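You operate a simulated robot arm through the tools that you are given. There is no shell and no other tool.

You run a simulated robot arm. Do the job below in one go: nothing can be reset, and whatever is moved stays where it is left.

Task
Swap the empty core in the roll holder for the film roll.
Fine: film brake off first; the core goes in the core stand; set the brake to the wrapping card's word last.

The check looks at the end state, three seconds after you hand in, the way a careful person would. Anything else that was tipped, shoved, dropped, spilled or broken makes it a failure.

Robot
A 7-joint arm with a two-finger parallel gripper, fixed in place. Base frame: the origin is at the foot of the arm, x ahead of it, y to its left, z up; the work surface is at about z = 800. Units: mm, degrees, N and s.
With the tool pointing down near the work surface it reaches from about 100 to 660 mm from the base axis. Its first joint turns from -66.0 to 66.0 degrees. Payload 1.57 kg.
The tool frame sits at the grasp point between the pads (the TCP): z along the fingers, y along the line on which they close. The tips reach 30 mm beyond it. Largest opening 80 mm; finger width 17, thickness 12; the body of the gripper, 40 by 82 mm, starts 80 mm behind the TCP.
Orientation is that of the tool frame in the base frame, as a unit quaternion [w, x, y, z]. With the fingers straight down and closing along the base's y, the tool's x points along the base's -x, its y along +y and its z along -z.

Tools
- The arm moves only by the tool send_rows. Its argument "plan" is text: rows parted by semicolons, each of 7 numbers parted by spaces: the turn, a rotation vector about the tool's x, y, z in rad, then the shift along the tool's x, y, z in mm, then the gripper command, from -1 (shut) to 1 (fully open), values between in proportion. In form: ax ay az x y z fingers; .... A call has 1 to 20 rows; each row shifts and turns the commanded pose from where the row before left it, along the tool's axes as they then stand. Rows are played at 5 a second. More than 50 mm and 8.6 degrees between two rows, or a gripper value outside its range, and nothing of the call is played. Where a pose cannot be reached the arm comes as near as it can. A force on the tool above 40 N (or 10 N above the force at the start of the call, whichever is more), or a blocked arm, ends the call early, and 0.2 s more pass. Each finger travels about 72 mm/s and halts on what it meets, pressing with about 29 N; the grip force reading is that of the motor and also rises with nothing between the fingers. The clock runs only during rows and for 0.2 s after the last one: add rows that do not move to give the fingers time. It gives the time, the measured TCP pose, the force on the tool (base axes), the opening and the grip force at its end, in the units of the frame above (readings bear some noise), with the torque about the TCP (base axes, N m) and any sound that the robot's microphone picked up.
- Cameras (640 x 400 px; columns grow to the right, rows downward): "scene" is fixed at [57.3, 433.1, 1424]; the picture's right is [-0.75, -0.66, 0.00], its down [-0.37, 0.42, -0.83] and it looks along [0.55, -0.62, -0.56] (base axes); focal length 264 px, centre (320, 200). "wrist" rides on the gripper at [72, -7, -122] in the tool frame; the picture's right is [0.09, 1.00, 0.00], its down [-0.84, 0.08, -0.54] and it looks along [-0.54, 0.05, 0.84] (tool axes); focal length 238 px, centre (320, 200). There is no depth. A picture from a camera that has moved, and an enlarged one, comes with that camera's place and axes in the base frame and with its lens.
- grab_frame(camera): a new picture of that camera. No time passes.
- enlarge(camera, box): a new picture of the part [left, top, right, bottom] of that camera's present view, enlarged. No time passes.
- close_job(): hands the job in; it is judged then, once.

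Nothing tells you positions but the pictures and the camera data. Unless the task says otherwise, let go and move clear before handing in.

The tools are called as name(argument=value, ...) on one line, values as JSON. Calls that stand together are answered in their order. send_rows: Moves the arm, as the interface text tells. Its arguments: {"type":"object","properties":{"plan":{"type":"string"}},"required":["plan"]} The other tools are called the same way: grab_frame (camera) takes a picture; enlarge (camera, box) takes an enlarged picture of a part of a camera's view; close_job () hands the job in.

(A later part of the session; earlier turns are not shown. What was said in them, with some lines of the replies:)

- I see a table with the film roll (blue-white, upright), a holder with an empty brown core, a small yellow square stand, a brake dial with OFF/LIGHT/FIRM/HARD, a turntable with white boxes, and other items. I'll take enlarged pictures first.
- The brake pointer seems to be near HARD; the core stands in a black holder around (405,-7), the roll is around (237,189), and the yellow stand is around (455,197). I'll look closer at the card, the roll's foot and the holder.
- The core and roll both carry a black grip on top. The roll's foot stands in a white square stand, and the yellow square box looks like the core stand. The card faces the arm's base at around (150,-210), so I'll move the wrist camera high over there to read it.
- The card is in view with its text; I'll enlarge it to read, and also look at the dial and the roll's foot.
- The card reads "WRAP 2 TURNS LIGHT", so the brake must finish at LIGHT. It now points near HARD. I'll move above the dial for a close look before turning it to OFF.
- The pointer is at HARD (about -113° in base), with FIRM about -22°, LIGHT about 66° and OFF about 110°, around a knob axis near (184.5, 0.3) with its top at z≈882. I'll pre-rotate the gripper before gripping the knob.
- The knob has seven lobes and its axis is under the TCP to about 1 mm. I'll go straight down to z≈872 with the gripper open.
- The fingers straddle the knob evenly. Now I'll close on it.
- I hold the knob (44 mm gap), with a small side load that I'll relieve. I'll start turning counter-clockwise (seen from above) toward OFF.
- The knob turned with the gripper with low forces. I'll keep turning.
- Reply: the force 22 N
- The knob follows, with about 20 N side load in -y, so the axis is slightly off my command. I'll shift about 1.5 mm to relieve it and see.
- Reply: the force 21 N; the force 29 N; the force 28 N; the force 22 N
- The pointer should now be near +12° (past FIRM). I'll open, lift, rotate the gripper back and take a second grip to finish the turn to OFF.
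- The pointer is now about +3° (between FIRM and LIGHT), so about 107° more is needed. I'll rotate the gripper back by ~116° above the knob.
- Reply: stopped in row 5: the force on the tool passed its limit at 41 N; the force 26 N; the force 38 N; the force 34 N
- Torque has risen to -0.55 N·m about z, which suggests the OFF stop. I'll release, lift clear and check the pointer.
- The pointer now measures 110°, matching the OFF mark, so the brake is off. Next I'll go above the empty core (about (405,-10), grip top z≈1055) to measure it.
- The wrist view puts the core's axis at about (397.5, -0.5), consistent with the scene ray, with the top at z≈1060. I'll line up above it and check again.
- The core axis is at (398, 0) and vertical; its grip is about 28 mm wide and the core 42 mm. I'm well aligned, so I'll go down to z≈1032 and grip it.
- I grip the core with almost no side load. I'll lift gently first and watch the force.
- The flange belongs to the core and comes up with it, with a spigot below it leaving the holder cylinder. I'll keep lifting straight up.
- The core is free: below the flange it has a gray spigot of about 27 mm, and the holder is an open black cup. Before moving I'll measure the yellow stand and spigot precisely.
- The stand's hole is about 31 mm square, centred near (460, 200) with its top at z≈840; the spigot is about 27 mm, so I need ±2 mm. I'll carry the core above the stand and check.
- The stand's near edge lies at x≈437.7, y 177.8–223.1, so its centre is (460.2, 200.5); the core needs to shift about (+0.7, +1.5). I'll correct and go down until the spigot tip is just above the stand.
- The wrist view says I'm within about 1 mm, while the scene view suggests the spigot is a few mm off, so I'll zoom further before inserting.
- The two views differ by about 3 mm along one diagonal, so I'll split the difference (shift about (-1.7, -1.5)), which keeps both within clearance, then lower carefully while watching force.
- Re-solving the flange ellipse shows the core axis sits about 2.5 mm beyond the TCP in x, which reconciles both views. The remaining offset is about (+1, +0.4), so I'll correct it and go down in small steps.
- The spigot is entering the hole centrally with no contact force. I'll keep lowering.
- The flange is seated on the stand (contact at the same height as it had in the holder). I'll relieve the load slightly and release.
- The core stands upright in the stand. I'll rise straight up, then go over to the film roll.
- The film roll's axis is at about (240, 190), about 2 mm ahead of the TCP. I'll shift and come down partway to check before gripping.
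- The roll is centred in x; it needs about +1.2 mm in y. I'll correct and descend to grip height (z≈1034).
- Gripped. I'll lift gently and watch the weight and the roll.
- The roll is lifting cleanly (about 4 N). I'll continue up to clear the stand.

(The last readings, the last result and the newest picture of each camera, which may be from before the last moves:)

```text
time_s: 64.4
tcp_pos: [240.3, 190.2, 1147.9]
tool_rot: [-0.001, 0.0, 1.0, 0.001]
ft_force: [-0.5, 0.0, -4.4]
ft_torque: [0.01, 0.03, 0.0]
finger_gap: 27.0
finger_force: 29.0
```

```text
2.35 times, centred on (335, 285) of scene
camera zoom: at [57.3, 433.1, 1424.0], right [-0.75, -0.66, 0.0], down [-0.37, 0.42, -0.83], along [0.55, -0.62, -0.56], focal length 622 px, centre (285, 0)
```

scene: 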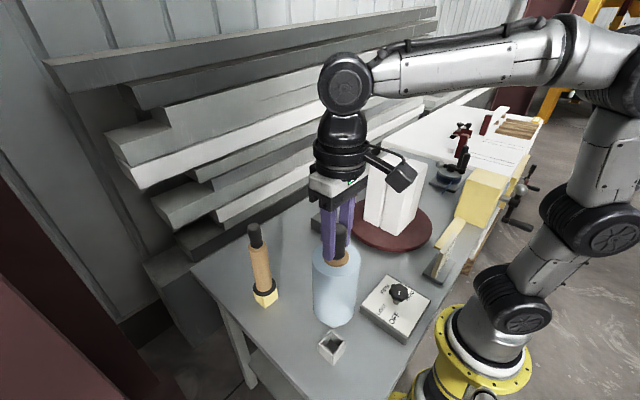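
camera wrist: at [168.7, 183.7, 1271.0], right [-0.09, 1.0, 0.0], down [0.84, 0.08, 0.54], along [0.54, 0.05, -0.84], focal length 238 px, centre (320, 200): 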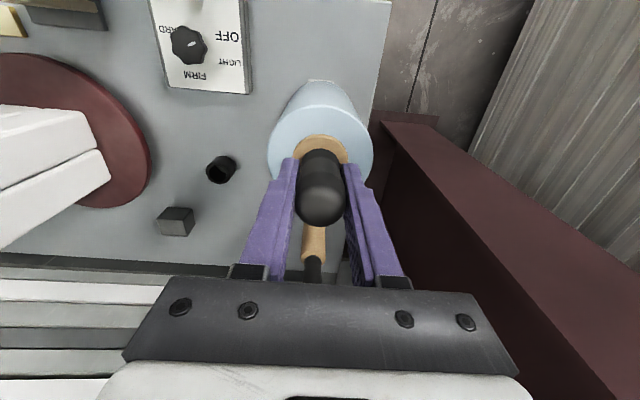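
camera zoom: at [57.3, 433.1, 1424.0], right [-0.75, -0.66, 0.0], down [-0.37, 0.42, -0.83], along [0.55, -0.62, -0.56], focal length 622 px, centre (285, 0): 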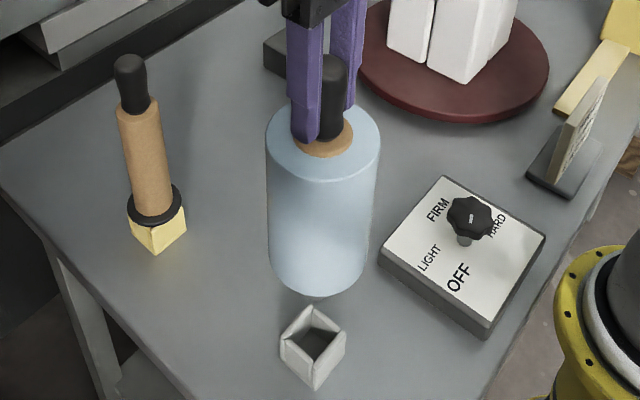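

The roll is free of its white stand. Now I'll measure the holder cup's position from here.

enlarge(camera="wrist", box=[190, 145, 250, 195])

enlarge(camera="wrist", box=[250, 60, 390, 200])

enlarge(camera="scene", box=[310, 250, 370, 370])

```text
8.00 times, centred on (220, 170) of wrist
camera zoom: at [168.7, 183.7, 1271.0], right [-0.09, 1.0, 0.0], down [0.84, 0.08, 0.54], along [0.54, 0.05, -0.84], focal length 1907 px, centre (1120, 440)
```

zoom: 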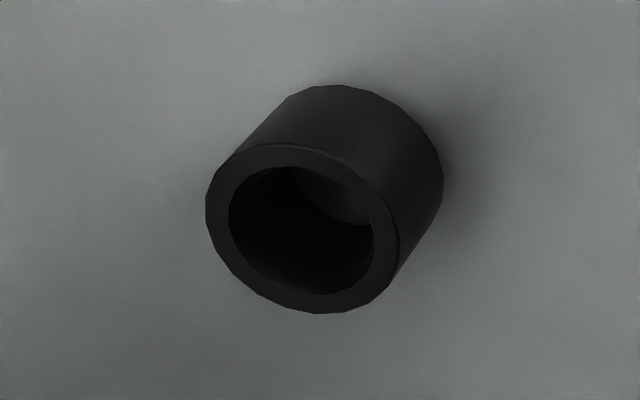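

```text
2.86 times, centred on (320, 130) of wrist
camera zoom: at [168.7, 183.7, 1271.0], right [-0.09, 1.0, 0.0], down [0.84, 0.08, 0.54], along [0.54, 0.05, -0.84], focal length 681 px, centre (320, 400)
```

zoom: 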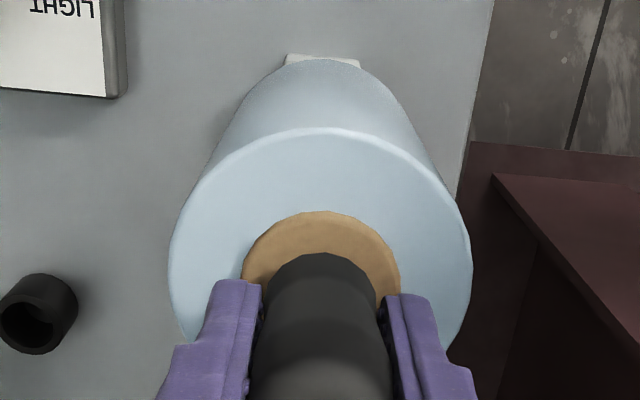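

```text
3.33 times, centred on (340, 310) of scene
camera zoom: at [57.3, 433.1, 1424.0], right [-0.75, -0.66, 0.0], down [-0.37, 0.42, -0.83], along [0.55, -0.62, -0.56], focal length 882 px, centre (253, -167)
```

zoom: 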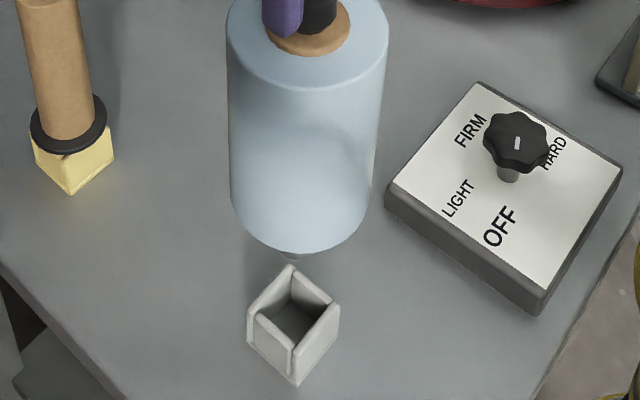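

The cup's centre comes out at (401, 0) with a bore of about 33 mm for the 29 mm spigot; the roll's axis is about 0.5 mm ahead of the TCP. I'll carry the roll high over the cup.

send_rows(plan="0 0 0 -10 -12 -10 -1;0 0 0 -20 -24 -18 -1;0 0 0 -25 -30 -18 -1;0 0 0 -25 -30 -18 -1;0 0 0 -25 -30 -18 -1;0 0 0 -25 -30 -14 -1;0 0 0 -20 -22 -6 -1;0 0 0 -10 -12 0 -1;0 0 0 0 0 0 -1;0 0 0 0 0 0 -1")

grab_frame(camera="wrist")

enlarge(camera="wrist", box=[260, 40, 380, 160])

grab_frame(camera="scene")

```text
time_s: 66.6
tcp_pos: [400.4, 0.7, 1250.7]
tool_rot: [-0.001, 0.0, 1.0, 0.001]
ft_force: [-0.4, 0.0, -4.7]
ft_torque: [0.04, -0.02, -0.04]
finger_gap: 27.0
finger_force: 28.4
```

```text
taken
camera wrist: at [328.9, -6.2, 1373.0], right [-0.09, 1.0, 0.0], down [0.84, 0.08, 0.54], along [0.54, 0.05, -0.84], focal length 238 px, centre (320, 200)
```

wrist: 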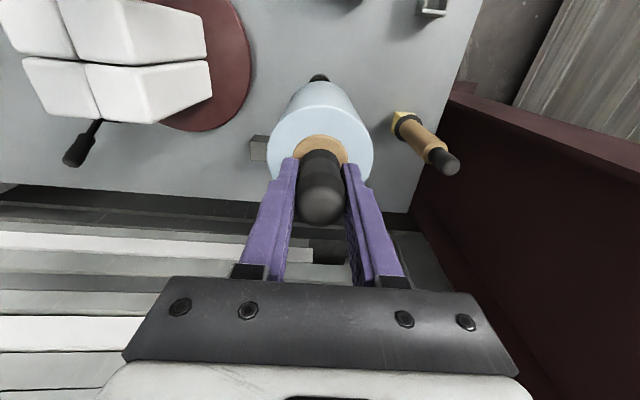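

```text
3.33 times, centred on (320, 100) of wrist
camera zoom: at [328.9, -6.2, 1373.0], right [-0.09, 1.0, 0.0], down [0.84, 0.08, 0.54], along [0.54, 0.05, -0.84], focal length 794 px, centre (320, 533)
```

zoom: 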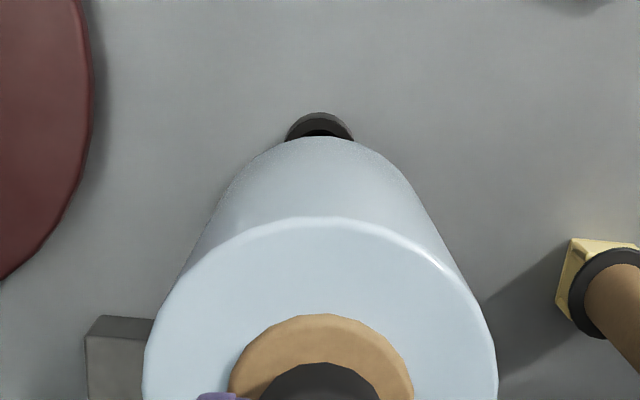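

```text
taken
```

scene: 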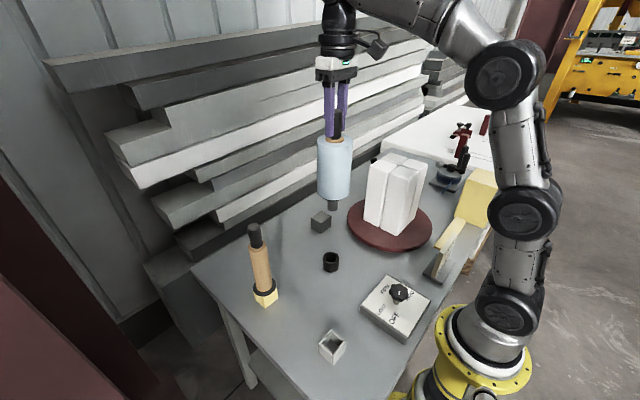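

enlarge(camera="wrist", box=[300, 65, 340, 90])

enlarge(camera="scene", box=[300, 190, 360, 280])

```text
16.00 times, centred on (320, 78) of wrist
camera zoom: at [328.9, -6.2, 1373.0], right [-0.09, 1.0, 0.0], down [0.84, 0.08, 0.54], along [0.54, 0.05, -0.84], focal length 3814 px, centre (320, 2160)
```

zoom: 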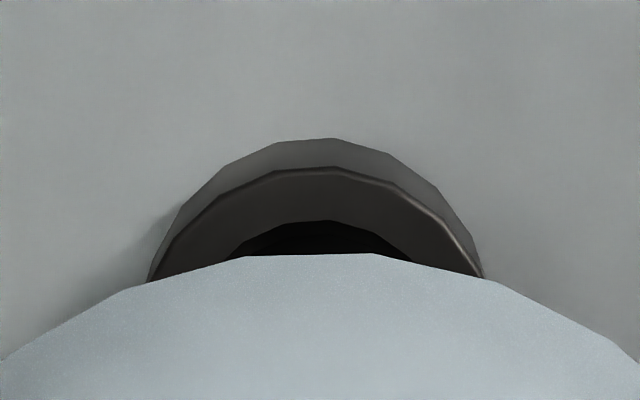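

```text
4.44 times, centred on (330, 235) of scene
camera zoom: at [57.4, 433.1, 1424.0], right [-0.75, -0.66, 0.0], down [-0.37, 0.42, -0.83], along [0.55, -0.62, -0.56], focal length 1175 px, centre (276, 44)
```

zoom: 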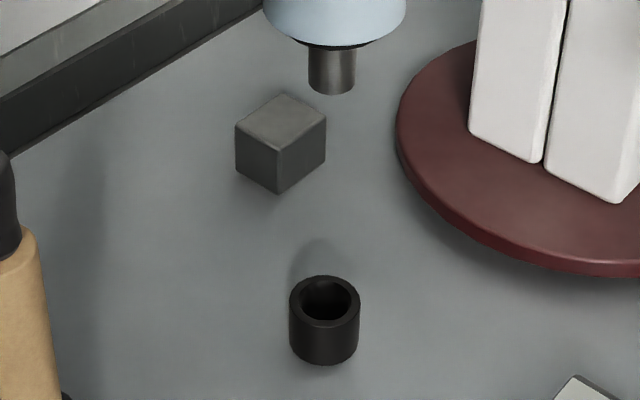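

The cup is at about (400.8, -0.8) in this view and the roll is about (+0.4, +1.1) off it; the bore is about 35.6 mm, so there is ±3 mm to play with. I'll correct and lower to just above the cup.

send_rows(plan="0 0 0 0.4 -1.0 0 -1;0 0 0 0 0 25 -1;0 0 0 0 0 40 -1;0 0 0 0 0 40 -1;0 0 0 0 0 35 -1;0 0 0 0 0 20 -1;0 0 0 0 0 8 -1;0 0 0 0 0 0 -1;0 0 0 0 0 0 -1")

enlarge(camera="scene", box=[305, 210, 355, 280])

enlarge(camera="wrist", box=[280, 65, 360, 110])

```text
time_s: 68.6
tcp_pos: [398.8, -0.5, 1081.4]
tool_rot: [-0.001, 0.0, 1.0, 0.0]
ft_force: [0.4, 0.2, -4.9]
ft_torque: [-0.02, 0.02, -0.02]
finger_gap: 27.2
finger_force: 29.0
```

```text
5.71 times, centred on (330, 245) of scene
camera zoom: at [57.4, 433.1, 1424.0], right [-0.75, -0.66, 0.0], down [-0.37, 0.42, -0.83], along [0.55, -0.62, -0.56], focal length 1511 px, centre (263, -57)
```

zoom: 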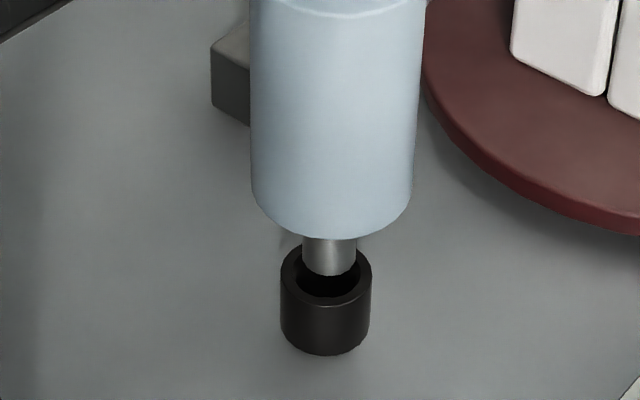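

```text
8.00 times, centred on (320, 88) of wrist
camera zoom: at [327.4, -6.8, 1204.2], right [-0.09, 1.0, 0.0], down [0.84, 0.08, 0.54], along [0.54, 0.05, -0.84], focal length 1907 px, centre (320, 1100)
```

zoom: 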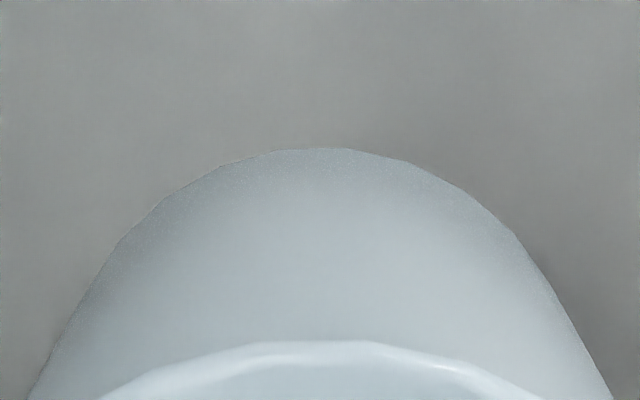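

The spigot sits just above the bore, about 1.4 mm to the right in this view. I'll nudge it and lower slowly.

send_rows(plan="0 0 0 -0.7 0.6 0 -1;0 0 0 0 0 4 -1;0 0 0 0 0 4 -1;0 0 0 0 0 4 -1;0 0 0 0 0 0 -1")

enlarge(camera="scene", box=[312, 235, 348, 275])

```text
time_s: 69.8
tcp_pos: [399.7, 0.0, 1068.1]
tool_rot: [-0.001, 0.0, 1.0, 0.0]
ft_force: [0.3, 1.3, -4.6]
ft_torque: [0.07, -0.03, -0.01]
finger_gap: 27.0
finger_force: 29.0
```

```text
10.00 times, centred on (330, 255) of scene
camera zoom: at [57.4, 433.1, 1424.0], right [-0.75, -0.66, 0.0], down [-0.37, 0.42, -0.83], along [0.55, -0.62, -0.56], focal length 2645 px, centre (220, -350)
```

zoom: 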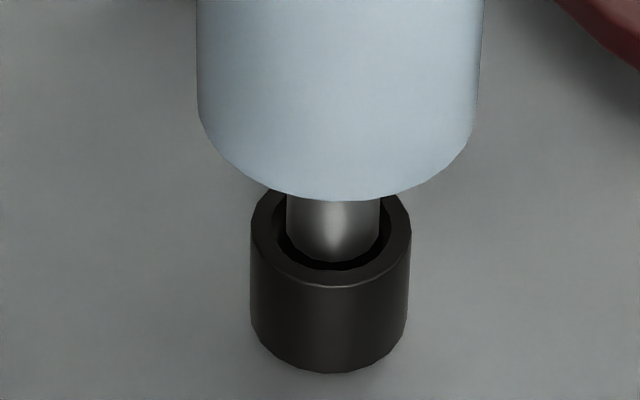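

The spigot is centred at the mouth of the bore. Lowering on.

send_rows(plan="0 0 0 0 0 4 -1;0 0 0 0 0 4 -1;0 0 0 0 0 4 -1;0 0 0 0 0 0 -1")

send_rows(plan="0 0 0 0 0 4 -1;0 0 0 0 0 4 -1;0 0 0 0 0 3 -1;0 0 0 0 0 0 -1")

enlarge(camera="scene", box=[312, 235, 348, 275])

```text
time_s: 70.8
tcp_pos: [400.4, 1.3, 1058.0]
tool_rot: [-0.001, 0.0, 1.0, 0.0]
ft_force: [-0.9, 0.1, -4.4]
ft_torque: [0.01, -0.05, 0.02]
finger_gap: 27.1
finger_force: 29.4
```

```text
time_s: 71.8
tcp_pos: [399.6, 0.0, 1045.3]
tool_rot: [0.0, 0.001, 1.0, 0.0]
ft_force: [-0.5, -1.1, -4.6]
ft_torque: [-0.02, 0.02, -0.02]
finger_gap: 27.1
finger_force: 28.8
```

```text
10.00 times, centred on (330, 255) of scene
camera zoom: at [57.4, 433.1, 1424.0], right [-0.75, -0.66, 0.0], down [-0.37, 0.42, -0.83], along [0.55, -0.62, -0.56], focal length 2645 px, centre (220, -350)
```

zoom: 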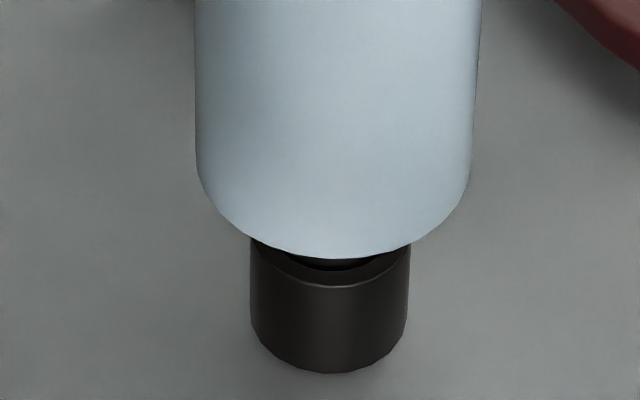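

send_rows(plan="0 0 0 0 0 3 -1;0 0 0 0 0 3 -1;0 0 0 0 0 2 -1;0 0 0 0 0 0 -1")

send_rows(plan="0 0 0 0 0 1 -1;0 0 0 0 0 0 -1")

send_rows(plan="0 0 0 0 0 1 -1;0 0 0 0 0 0 -1")

send_rows(plan="0 0 0 0 0 1 -1;0 0 0 0 0 0 -1")

```text
time_s: 72.8
tcp_pos: [400.3, 0.6, 1038.0]
tool_rot: [-0.001, 0.0, 1.0, -0.001]
ft_force: [0.3, -0.3, -5.1]
ft_torque: [-0.03, 0.01, -0.02]
finger_gap: 27.0
finger_force: 28.8
```

```text
time_s: 73.4
tcp_pos: [401.0, 1.8, 1037.4]
tool_rot: [-0.002, 0.0, 1.0, 0.0]
ft_force: [-0.1, -0.6, -4.2]
ft_torque: [-0.04, -0.01, 0.02]
finger_gap: 27.1
finger_force: 28.3
```

```text
time_s: 74.0
tcp_pos: [400.1, 0.3, 1036.9]
tool_rot: [-0.001, -0.001, 1.0, 0.0]
ft_force: [0.5, -0.7, -5.0]
ft_torque: [-0.01, -0.01, 0.03]
finger_gap: 27.0
finger_force: 29.2
```

```text
time_s: 74.6
tcp_pos: [400.4, 0.5, 1035.4]
tool_rot: [-0.001, -0.001, 1.0, 0.0]
ft_force: [0.3, -0.5, -4.4]
ft_torque: [-0.01, -0.03, -0.04]
finger_gap: 26.9
finger_force: 29.1
```

send_rows(plan="0 0 0 0 0 1 -1;0 0 0 0 0 0 -1")

send_rows(plan="0 0 0 0 0 0.7 -1;0 0 0 0 0 0 -1")

enlarge(camera="scene", box=[312, 235, 348, 275])

```text
time_s: 75.2
tcp_pos: [399.5, 0.6, 1034.4]
tool_rot: [0.0, 0.0, 1.0, 0.0]
ft_force: [-0.7, -0.6, -1.1]
ft_torque: [-0.13, 0.21, -0.01]
finger_gap: 27.2
finger_force: 28.8
```

```text
time_s: 75.8
tcp_pos: [400.3, 0.4, 1034.5]
tool_rot: [0.0, 0.0, 1.0, 0.0]
ft_force: [-2.6, 0.2, 7.9]
ft_torque: [0.24, 0.65, 0.03]
finger_gap: 26.9
finger_force: 29.2
```

```text
10.00 times, centred on (330, 255) of scene
camera zoom: at [57.1, 433.1, 1424.0], right [-0.75, -0.66, 0.0], down [-0.37, 0.42, -0.83], along [0.55, -0.62, -0.56], focal length 2645 px, centre (220, -350)
```

zoom: 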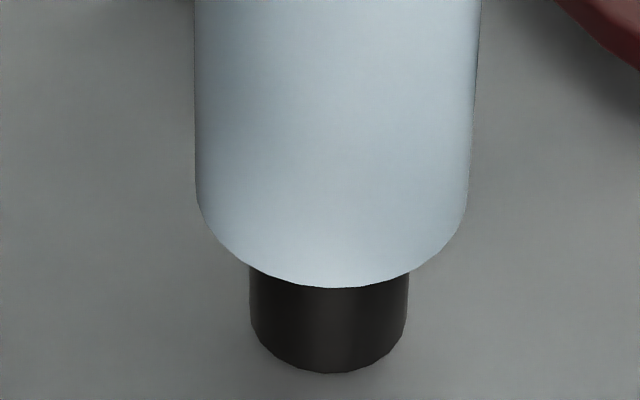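

The roll is seated on the cup (contact at z≈1034, as expected). I'll release it gently.

send_rows(plan="0 0 0 0.2 0 -0.2 -1;0 0 0 0 0 0 -1;0 0 0 0 0 0 -0.1;0 0 0 0 0 0 0.1;0 0 0 0 0 0 0.4;0 0 0 0 0 0 1;0 0 0 0 0 0 1;0 0 0 0 0 0 1")

grab_frame(camera="wrist")

grab_frame(camera="scene")

```text
time_s: 77.6
tcp_pos: [398.8, 0.4, 1033.1]
tool_rot: [-0.001, -0.001, 1.0, 0.0]
ft_force: [0.4, 0.3, -0.4]
ft_torque: [0.02, 0.0, -0.03]
finger_gap: 79.9
finger_force: 0.1
```

```text
taken
camera wrist: at [328.2, -6.6, 1156.7], right [-0.09, 1.0, 0.0], down [0.84, 0.08, 0.54], along [0.54, 0.05, -0.84], focal length 238 px, centre (320, 200)
```

wrist: 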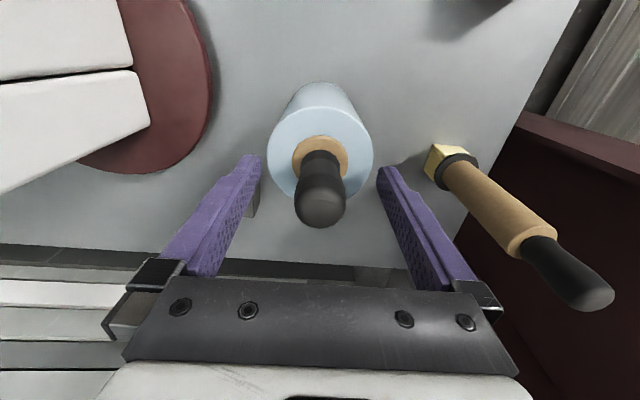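

```text
taken
```

scene: 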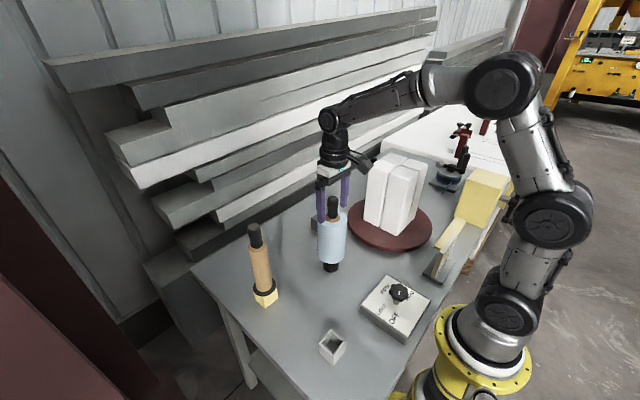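

The roll stands upright in the holder and the core in its stand. Now I'll rise and return to the dial to set LIGHT.

send_rows(plan="0 0 0 0 0 -30 1;0 0 0 0 0 -45 1;0 0 0 0 0 -45 1;0 0 0 0 0 -45 1;0 0 0 43 0 0 1;0 0 0 43 0 0 1;0 0 0 43 0 0 1;0 0 0 43 0 0 1;0 0 0 42.5 -0.8 0 1;0 0 0 0 0 45 1;0 0 0 0 0 45 1;0 0 0 0 0 45 1;0 0 0 0 0 33 1;0 0 0 0 0 0 1;0 0 0 0 0 0 1")

grab_frame(camera="wrist")

enlarge(camera="wrist", box=[240, 40, 400, 190])

grab_frame(camera="scene")

```text
time_s: 80.8
tcp_pos: [185.1, -1.1, 1030.8]
tool_rot: [-0.001, 0.0, 1.0, 0.0]
ft_force: [-0.7, 0.1, 0.7]
ft_torque: [0.0, 0.02, -0.03]
finger_gap: 80.0
finger_force: 0.0
```

```text
taken
camera wrist: at [114.1, -7.6, 1154.4], right [-0.09, 1.0, 0.0], down [0.84, 0.08, 0.54], along [0.54, 0.05, -0.84], focal length 238 px, centre (320, 200)
```

wrist: 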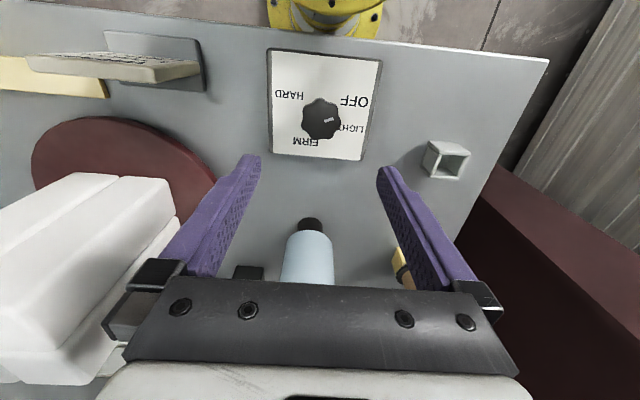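

```text
2.67 times, centred on (320, 115) of wrist
camera zoom: at [114.1, -7.6, 1154.4], right [-0.09, 1.0, 0.0], down [0.84, 0.08, 0.54], along [0.54, 0.05, -0.84], focal length 636 px, centre (320, 427)
```

zoom: 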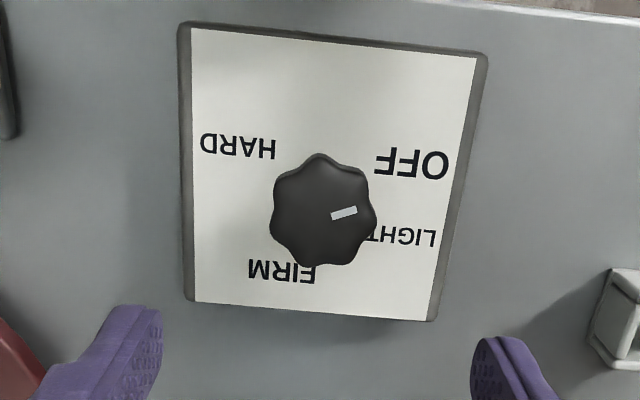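

```text
taken
```

scene: 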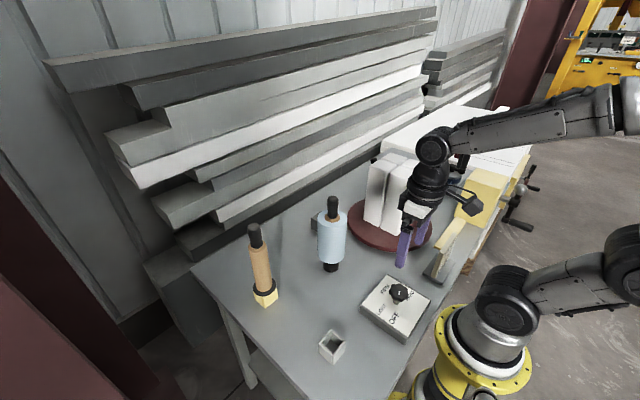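

Pointer at OFF; the labels measure OFF ≈112°, LIGHT ≈67°, FIRM ≈-23°, HARD ≈-112°. I need about -43.5° (clockwise from above), so I'll pre-rotate the gripper to +22° and come down on the knob.

send_rows(plan="0 0 0 0.8 0.5 0 1;0 0 -0.128 0 0 0 1;0 0 -0.128 0 0 0 1;0 0 -0.128 0 0 0 1;0 0 0 0 0 40 1;0 0 0 0 0 40 1;0 0 0 0 0 40 1;0 0 0 0 0 24 1;0 0 0 0 0 13 1;0 0 0 0 0 0 1;0 0 0 0 0 0 1")

grab_frame(camera="wrist")

```text
time_s: 83.2
tcp_pos: [182.6, 2.4, 874.4]
tool_rot: [0.0, -0.19, 0.982, 0.001]
ft_force: [-0.1, 0.3, 0.5]
ft_torque: [-0.01, -0.05, 0.03]
finger_gap: 80.1
finger_force: 0.1
```

```text
taken
camera wrist: at [119.9, -32.9, 997.6], right [-0.46, 0.89, 0.0], down [0.75, 0.39, 0.54], along [0.48, 0.25, -0.84], focal length 238 px, centre (320, 200)
```

wrist: 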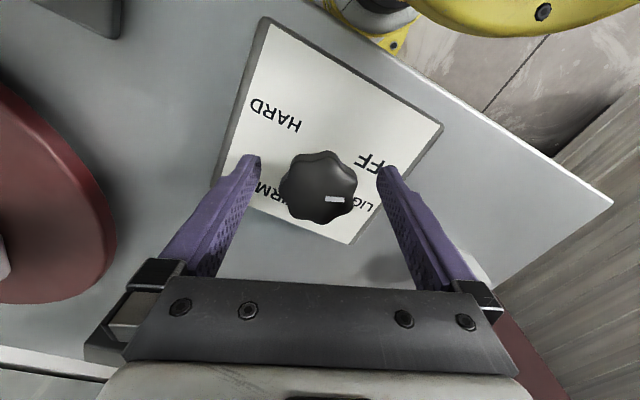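

send_rows(plan="0 0 0 0 0 0 -1;0 0 0 0 0 0 -1;0 0 0 0 0 0 -1;0 0 0 0 0 0 -1;0 0 0 0 0 0 -1")

enlarge(camera="wrist", box=[220, 60, 420, 260])

```text
time_s: 84.4
tcp_pos: [184.3, -0.6, 875.7]
tool_rot: [0.0, -0.191, 0.982, 0.0]
ft_force: [3.9, -26.8, -6.7]
ft_torque: [-0.52, 0.09, -0.03]
finger_gap: 43.2
finger_force: 45.0
```

```text
2.00 times, centred on (320, 160) of wrist
camera zoom: at [120.1, -33.6, 997.7], right [-0.46, 0.89, 0.0], down [0.75, 0.39, 0.54], along [0.48, 0.25, -0.84], focal length 477 px, centre (320, 280)
```

zoom: 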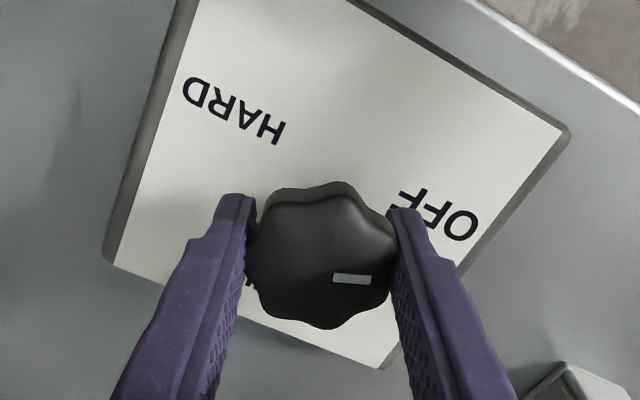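

send_rows(plan="0 0 0 0 -0.7 0 -1;0 0 0 0 0 0 -1")

send_rows(plan="0 0 0.08 0 0 0 -1;0 0 0.08 0 0 0 -1;0 0 0.08 0 0 0 -1;0 0 0.08 0 0 0 -1;0 0 0 0 0 0 -1")

enlarge(camera="wrist", box=[220, 60, 420, 260])

```text
time_s: 85.0
tcp_pos: [183.9, 0.1, 875.0]
tool_rot: [0.0, -0.19, 0.982, 0.0]
ft_force: [-3.3, -2.4, 8.6]
ft_torque: [0.18, -0.38, 0.02]
finger_gap: 43.2
finger_force: 44.7
```

```text
time_s: 86.0
tcp_pos: [183.4, 1.3, 876.0]
tool_rot: [0.0, -0.056, 0.998, 0.001]
ft_force: [-3.9, 7.9, 3.7]
ft_torque: [0.09, -0.65, 0.02]
finger_gap: 43.4
finger_force: 44.6
stopped in row 4: the force on the tool passed its limit at 42 N (the readings are from after the stop); the commanded pose is now the measured one
```

```text
2.00 times, centred on (320, 160) of wrist
camera zoom: at [113.8, -15.1, 997.8], right [-0.2, 0.98, 0.0], down [0.82, 0.17, 0.54], along [0.53, 0.11, -0.84], focal length 477 px, centre (320, 280)
```

zoom: 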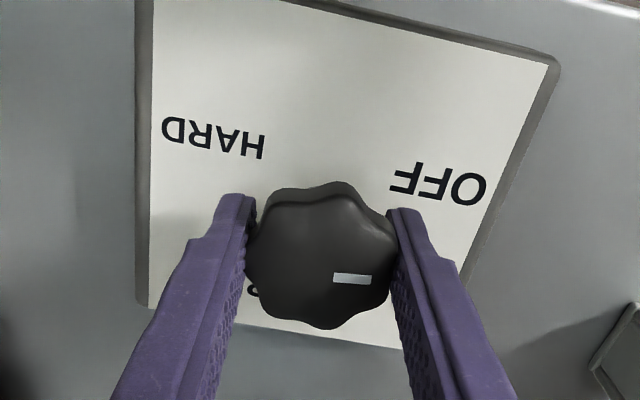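

send_rows(plan="0 0 0.06 0 0 0 -1;0 0 0.06 0 0 0 -1;0 0 0.06 0 0 0 -1;0 0 0.06 0 0 0 -1;0 0 0 0 0 0 -1")

```text
time_s: 87.2
tcp_pos: [183.9, -1.1, 874.6]
tool_rot: [-0.001, 0.063, 0.998, 0.0]
ft_force: [-9.6, 26.2, 19.7]
ft_torque: [0.57, -0.17, 0.06]
finger_gap: 43.2
finger_force: 44.8
```

send_rows(plan="0 0 0 0.3 0.8 -0.2 -1;0 0 0 0 0 0 -1")

send_rows(plan="0 0 0.06 0 0 0 -1;0 0 0.06 0 0 0 -1;0 0 0.06 0 0 0 -1;0 0 0 0 0 0 -1")

enlarge(camera="wrist", box=[220, 60, 420, 260])

```text
time_s: 87.8
tcp_pos: [183.7, 0.4, 875.3]
tool_rot: [-0.001, 0.063, 0.998, 0.0]
ft_force: [-1.9, 7.8, 10.6]
ft_torque: [-0.15, 1.24, 0.03]
finger_gap: 43.1
finger_force: 45.1
```

```text
time_s: 88.8
tcp_pos: [184.0, -1.1, 874.7]
tool_rot: [-0.001, 0.153, 0.988, -0.001]
ft_force: [-7.0, 7.2, 19.6]
ft_torque: [0.05, 0.58, -0.05]
finger_gap: 43.5
finger_force: 45.2
```

```text
2.00 times, centred on (320, 160) of wrist
camera zoom: at [113.8, 15.6, 997.7], right [0.21, 0.98, 0.0], down [0.82, -0.18, 0.54], along [0.53, -0.12, -0.84], focal length 477 px, centre (320, 280)
```

zoom: 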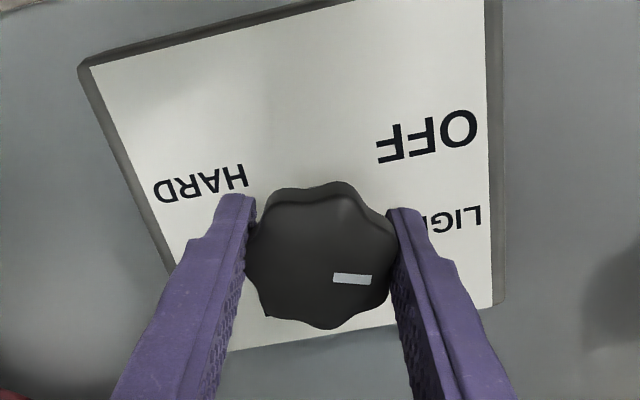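

send_rows(plan="0 0 0.065 0 0 0 -1;0 0 0 0 0 0 -1")

send_rows(plan="0 0 0 0 0 0 1;0 0 0 0 0 0 1;0 0 0 0 0 0 1;0 0 0 0 0 0 1;0 0 0 0 0 -40 1;0 0 0 0 0 -40 1;0 0 0 0 0 -40 1;0 0 0 0 0 0 1")

enlarge(camera="wrist", box=[240, 40, 400, 190])

enlarge(camera="wrist", box=[285, 95, 355, 160])

enlarge(camera="scene", box=[340, 250, 450, 345])

```text
time_s: 89.3
tcp_pos: [184.2, -0.3, 874.3]
tool_rot: [-0.001, 0.185, 0.983, 0.0]
ft_force: [-8.0, 11.4, 18.7]
ft_torque: [0.31, -0.08, -0.07]
finger_gap: 43.6
finger_force: 45.1
```

```text
time_s: 91.2
tcp_pos: [185.9, 0.3, 995.5]
tool_rot: [-0.001, 0.185, 0.983, 0.001]
ft_force: [0.5, 0.0, -0.3]
ft_torque: [0.03, -0.01, -0.04]
finger_gap: 79.7
finger_force: 0.0
```

```text
2.67 times, centred on (320, 115) of wrist
camera zoom: at [116.2, 20.6, 1118.6], right [0.28, 0.96, 0.0], down [0.81, -0.23, 0.54], along [0.52, -0.15, -0.84], focal length 636 px, centre (320, 427)
```

zoom: 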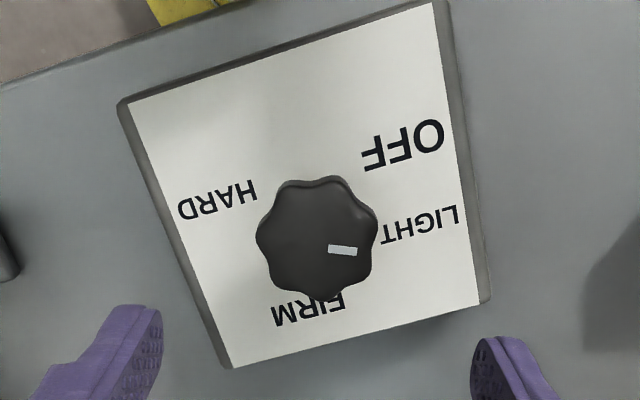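

```text
6.15 times, centred on (320, 128) of wrist
camera zoom: at [116.2, 20.6, 1118.6], right [0.28, 0.96, 0.0], down [0.81, -0.23, 0.54], along [0.52, -0.15, -0.84], focal length 1467 px, centre (320, 646)
```

zoom: 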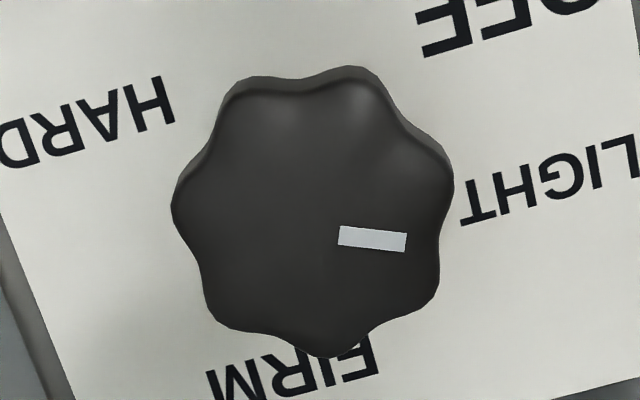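

```text
4.21 times, centred on (395, 298) of scene
camera zoom: at [57.3, 433.1, 1424.0], right [-0.75, -0.66, 0.0], down [-0.37, 0.42, -0.83], along [0.55, -0.62, -0.56], focal length 1114 px, centre (4, -210)
```

zoom: 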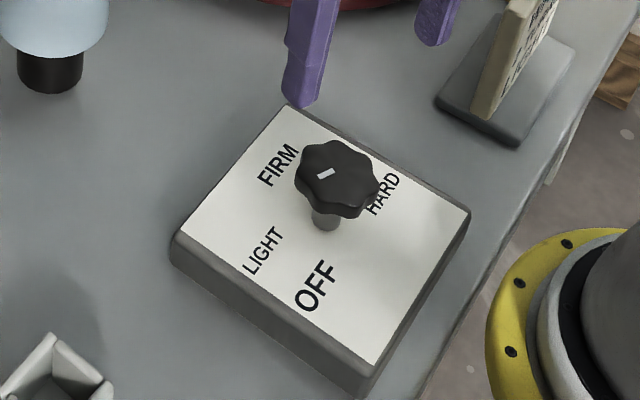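

The pointer now measures about 68° against LIGHT at about 67.4°, so the brake is on LIGHT. I'll rise clear and check everything once more.

send_rows(plan="0 0 -0.124 0 0 -40 1;0 0 -0.124 0 0 -40 1;0 0 -0.124 0 0 -40 1;0 0 0 0 0 -45 1;0 0 0 0 0 -45 1;0 0 0 0 0 -45 1;0 0 0 0 0 0 1;0 0 0 0 0 0 1")

grab_frame(camera="wrist")

grab_frame(camera="scene")

enlarge(camera="scene", box=[230, 190, 430, 370])

enlarge(camera="scene", box=[300, 185, 370, 280])

```text
time_s: 93.0
tcp_pos: [184.0, -0.9, 1250.6]
tool_rot: [-0.001, 0.0, 1.0, 0.0]
ft_force: [-0.4, -0.2, 0.0]
ft_torque: [0.01, 0.02, -0.01]
finger_gap: 80.3
finger_force: 0.0
```

```text
taken
camera wrist: at [112.8, -7.0, 1373.9], right [-0.09, 1.0, 0.0], down [0.84, 0.08, 0.54], along [0.54, 0.05, -0.84], focal length 238 px, centre (320, 200)
```

wrist: 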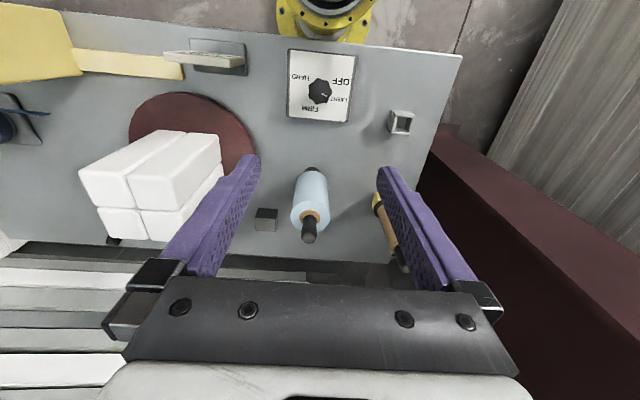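

```text
taken
```

scene: 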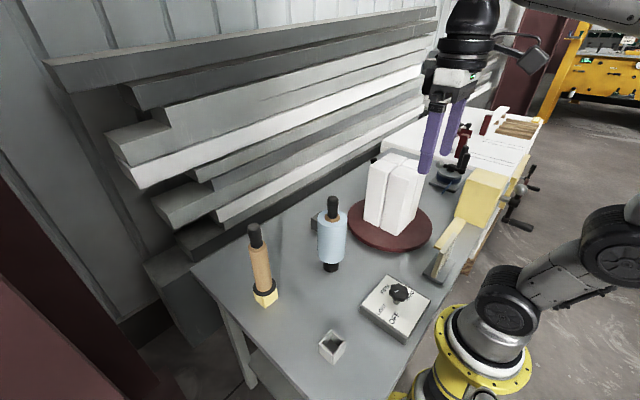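

```text
2.22 times, centred on (330, 280) of scene
camera zoom: at [57.3, 433.1, 1424.0], right [-0.75, -0.66, 0.0], down [-0.37, 0.42, -0.83], along [0.55, -0.62, -0.56], focal length 588 px, centre (298, 22)
```

zoom: 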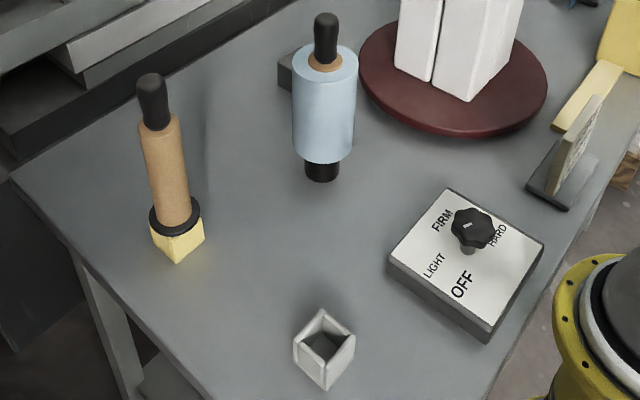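

```text
4.21 times, centred on (335, 232) of scene
camera zoom: at [57.3, 433.1, 1424.0], right [-0.75, -0.66, 0.0], down [-0.37, 0.42, -0.83], along [0.55, -0.62, -0.56], focal length 1114 px, centre (257, 63)
```

zoom: 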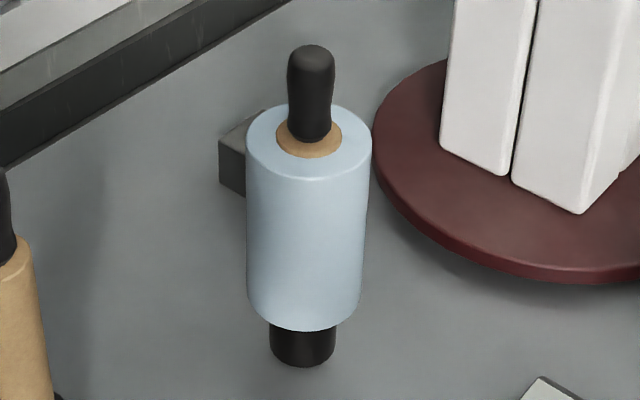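

Everything stands upright. I'll take one last close look at both stands and the dial before handing in.

enlarge(camera="scene", box=[240, 215, 290, 315])

enlarge(camera="wrist", box=[280, 40, 420, 140])

enlarge(camera="scene", box=[310, 320, 355, 370])

```text
4.00 times, centred on (265, 265) of scene
camera zoom: at [57.3, 433.1, 1424.0], right [-0.75, -0.66, 0.0], down [-0.37, 0.42, -0.83], along [0.55, -0.62, -0.56], focal length 1058 px, centre (540, -60)
```

zoom: 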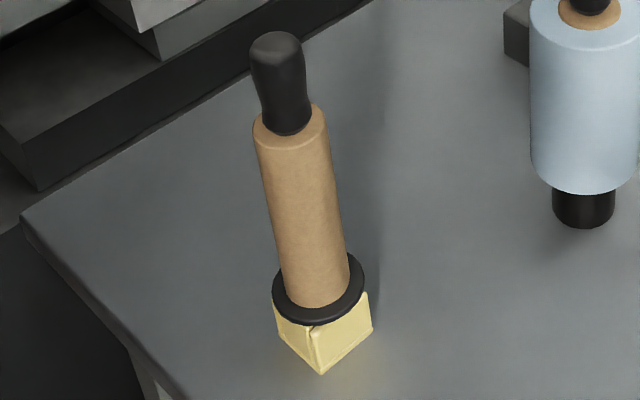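

```text
4.00 times, centred on (350, 90) of wrist
camera zoom: at [112.8, -7.0, 1373.9], right [-0.09, 1.0, 0.0], down [0.84, 0.08, 0.54], along [0.54, 0.05, -0.84], focal length 953 px, centre (200, 640)
```

zoom: 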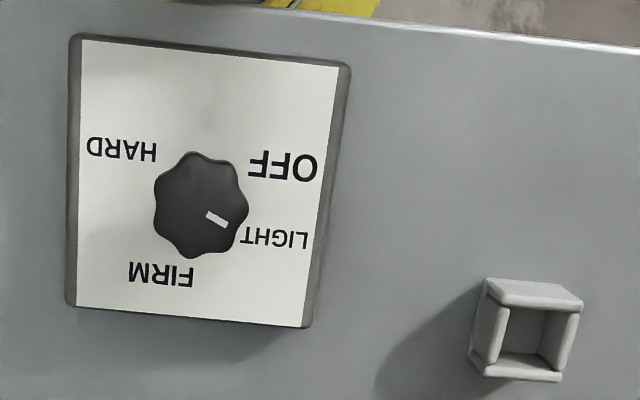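

```text
8.00 times, centred on (332, 345) of scene
camera zoom: at [57.3, 433.1, 1424.0], right [-0.75, -0.66, 0.0], down [-0.37, 0.42, -0.83], along [0.55, -0.62, -0.56], focal length 2116 px, centre (220, -960)
```

zoom: 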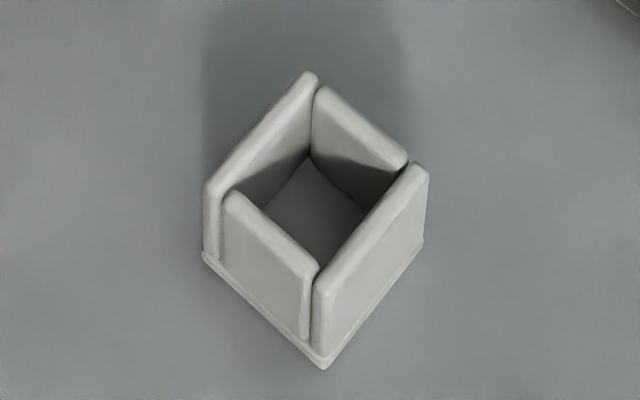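

The film roll is in the holder, the empty core is in the yellow core stand, and the brake pointer is on LIGHT. Nothing else has moved and the arm is clear, so I'm handing in.

close_job()

```text
The job is handed in.
```

The swap is done and the job is handed in. The film roll is now in the roll holder and the empty core is in the core stand.

- **Brake:** I turned it off before touching the core, from its starting position at HARD. I set it last to LIGHT, because the wrapping card reads "WRAP 2 TURNS LIGHT". In the final view the pointer sits within about a degree or two of the LIGHT mark.
- **Core stand:** Neither stand carries a label. I took the yellow one as the core stand because it was empty at the start; the white one held the film roll and is now empty.
- **Everything else:** In the last pictures the roll and core stand upright. I saw nothing else tipped or moved. The gripper is open and clear above the table.
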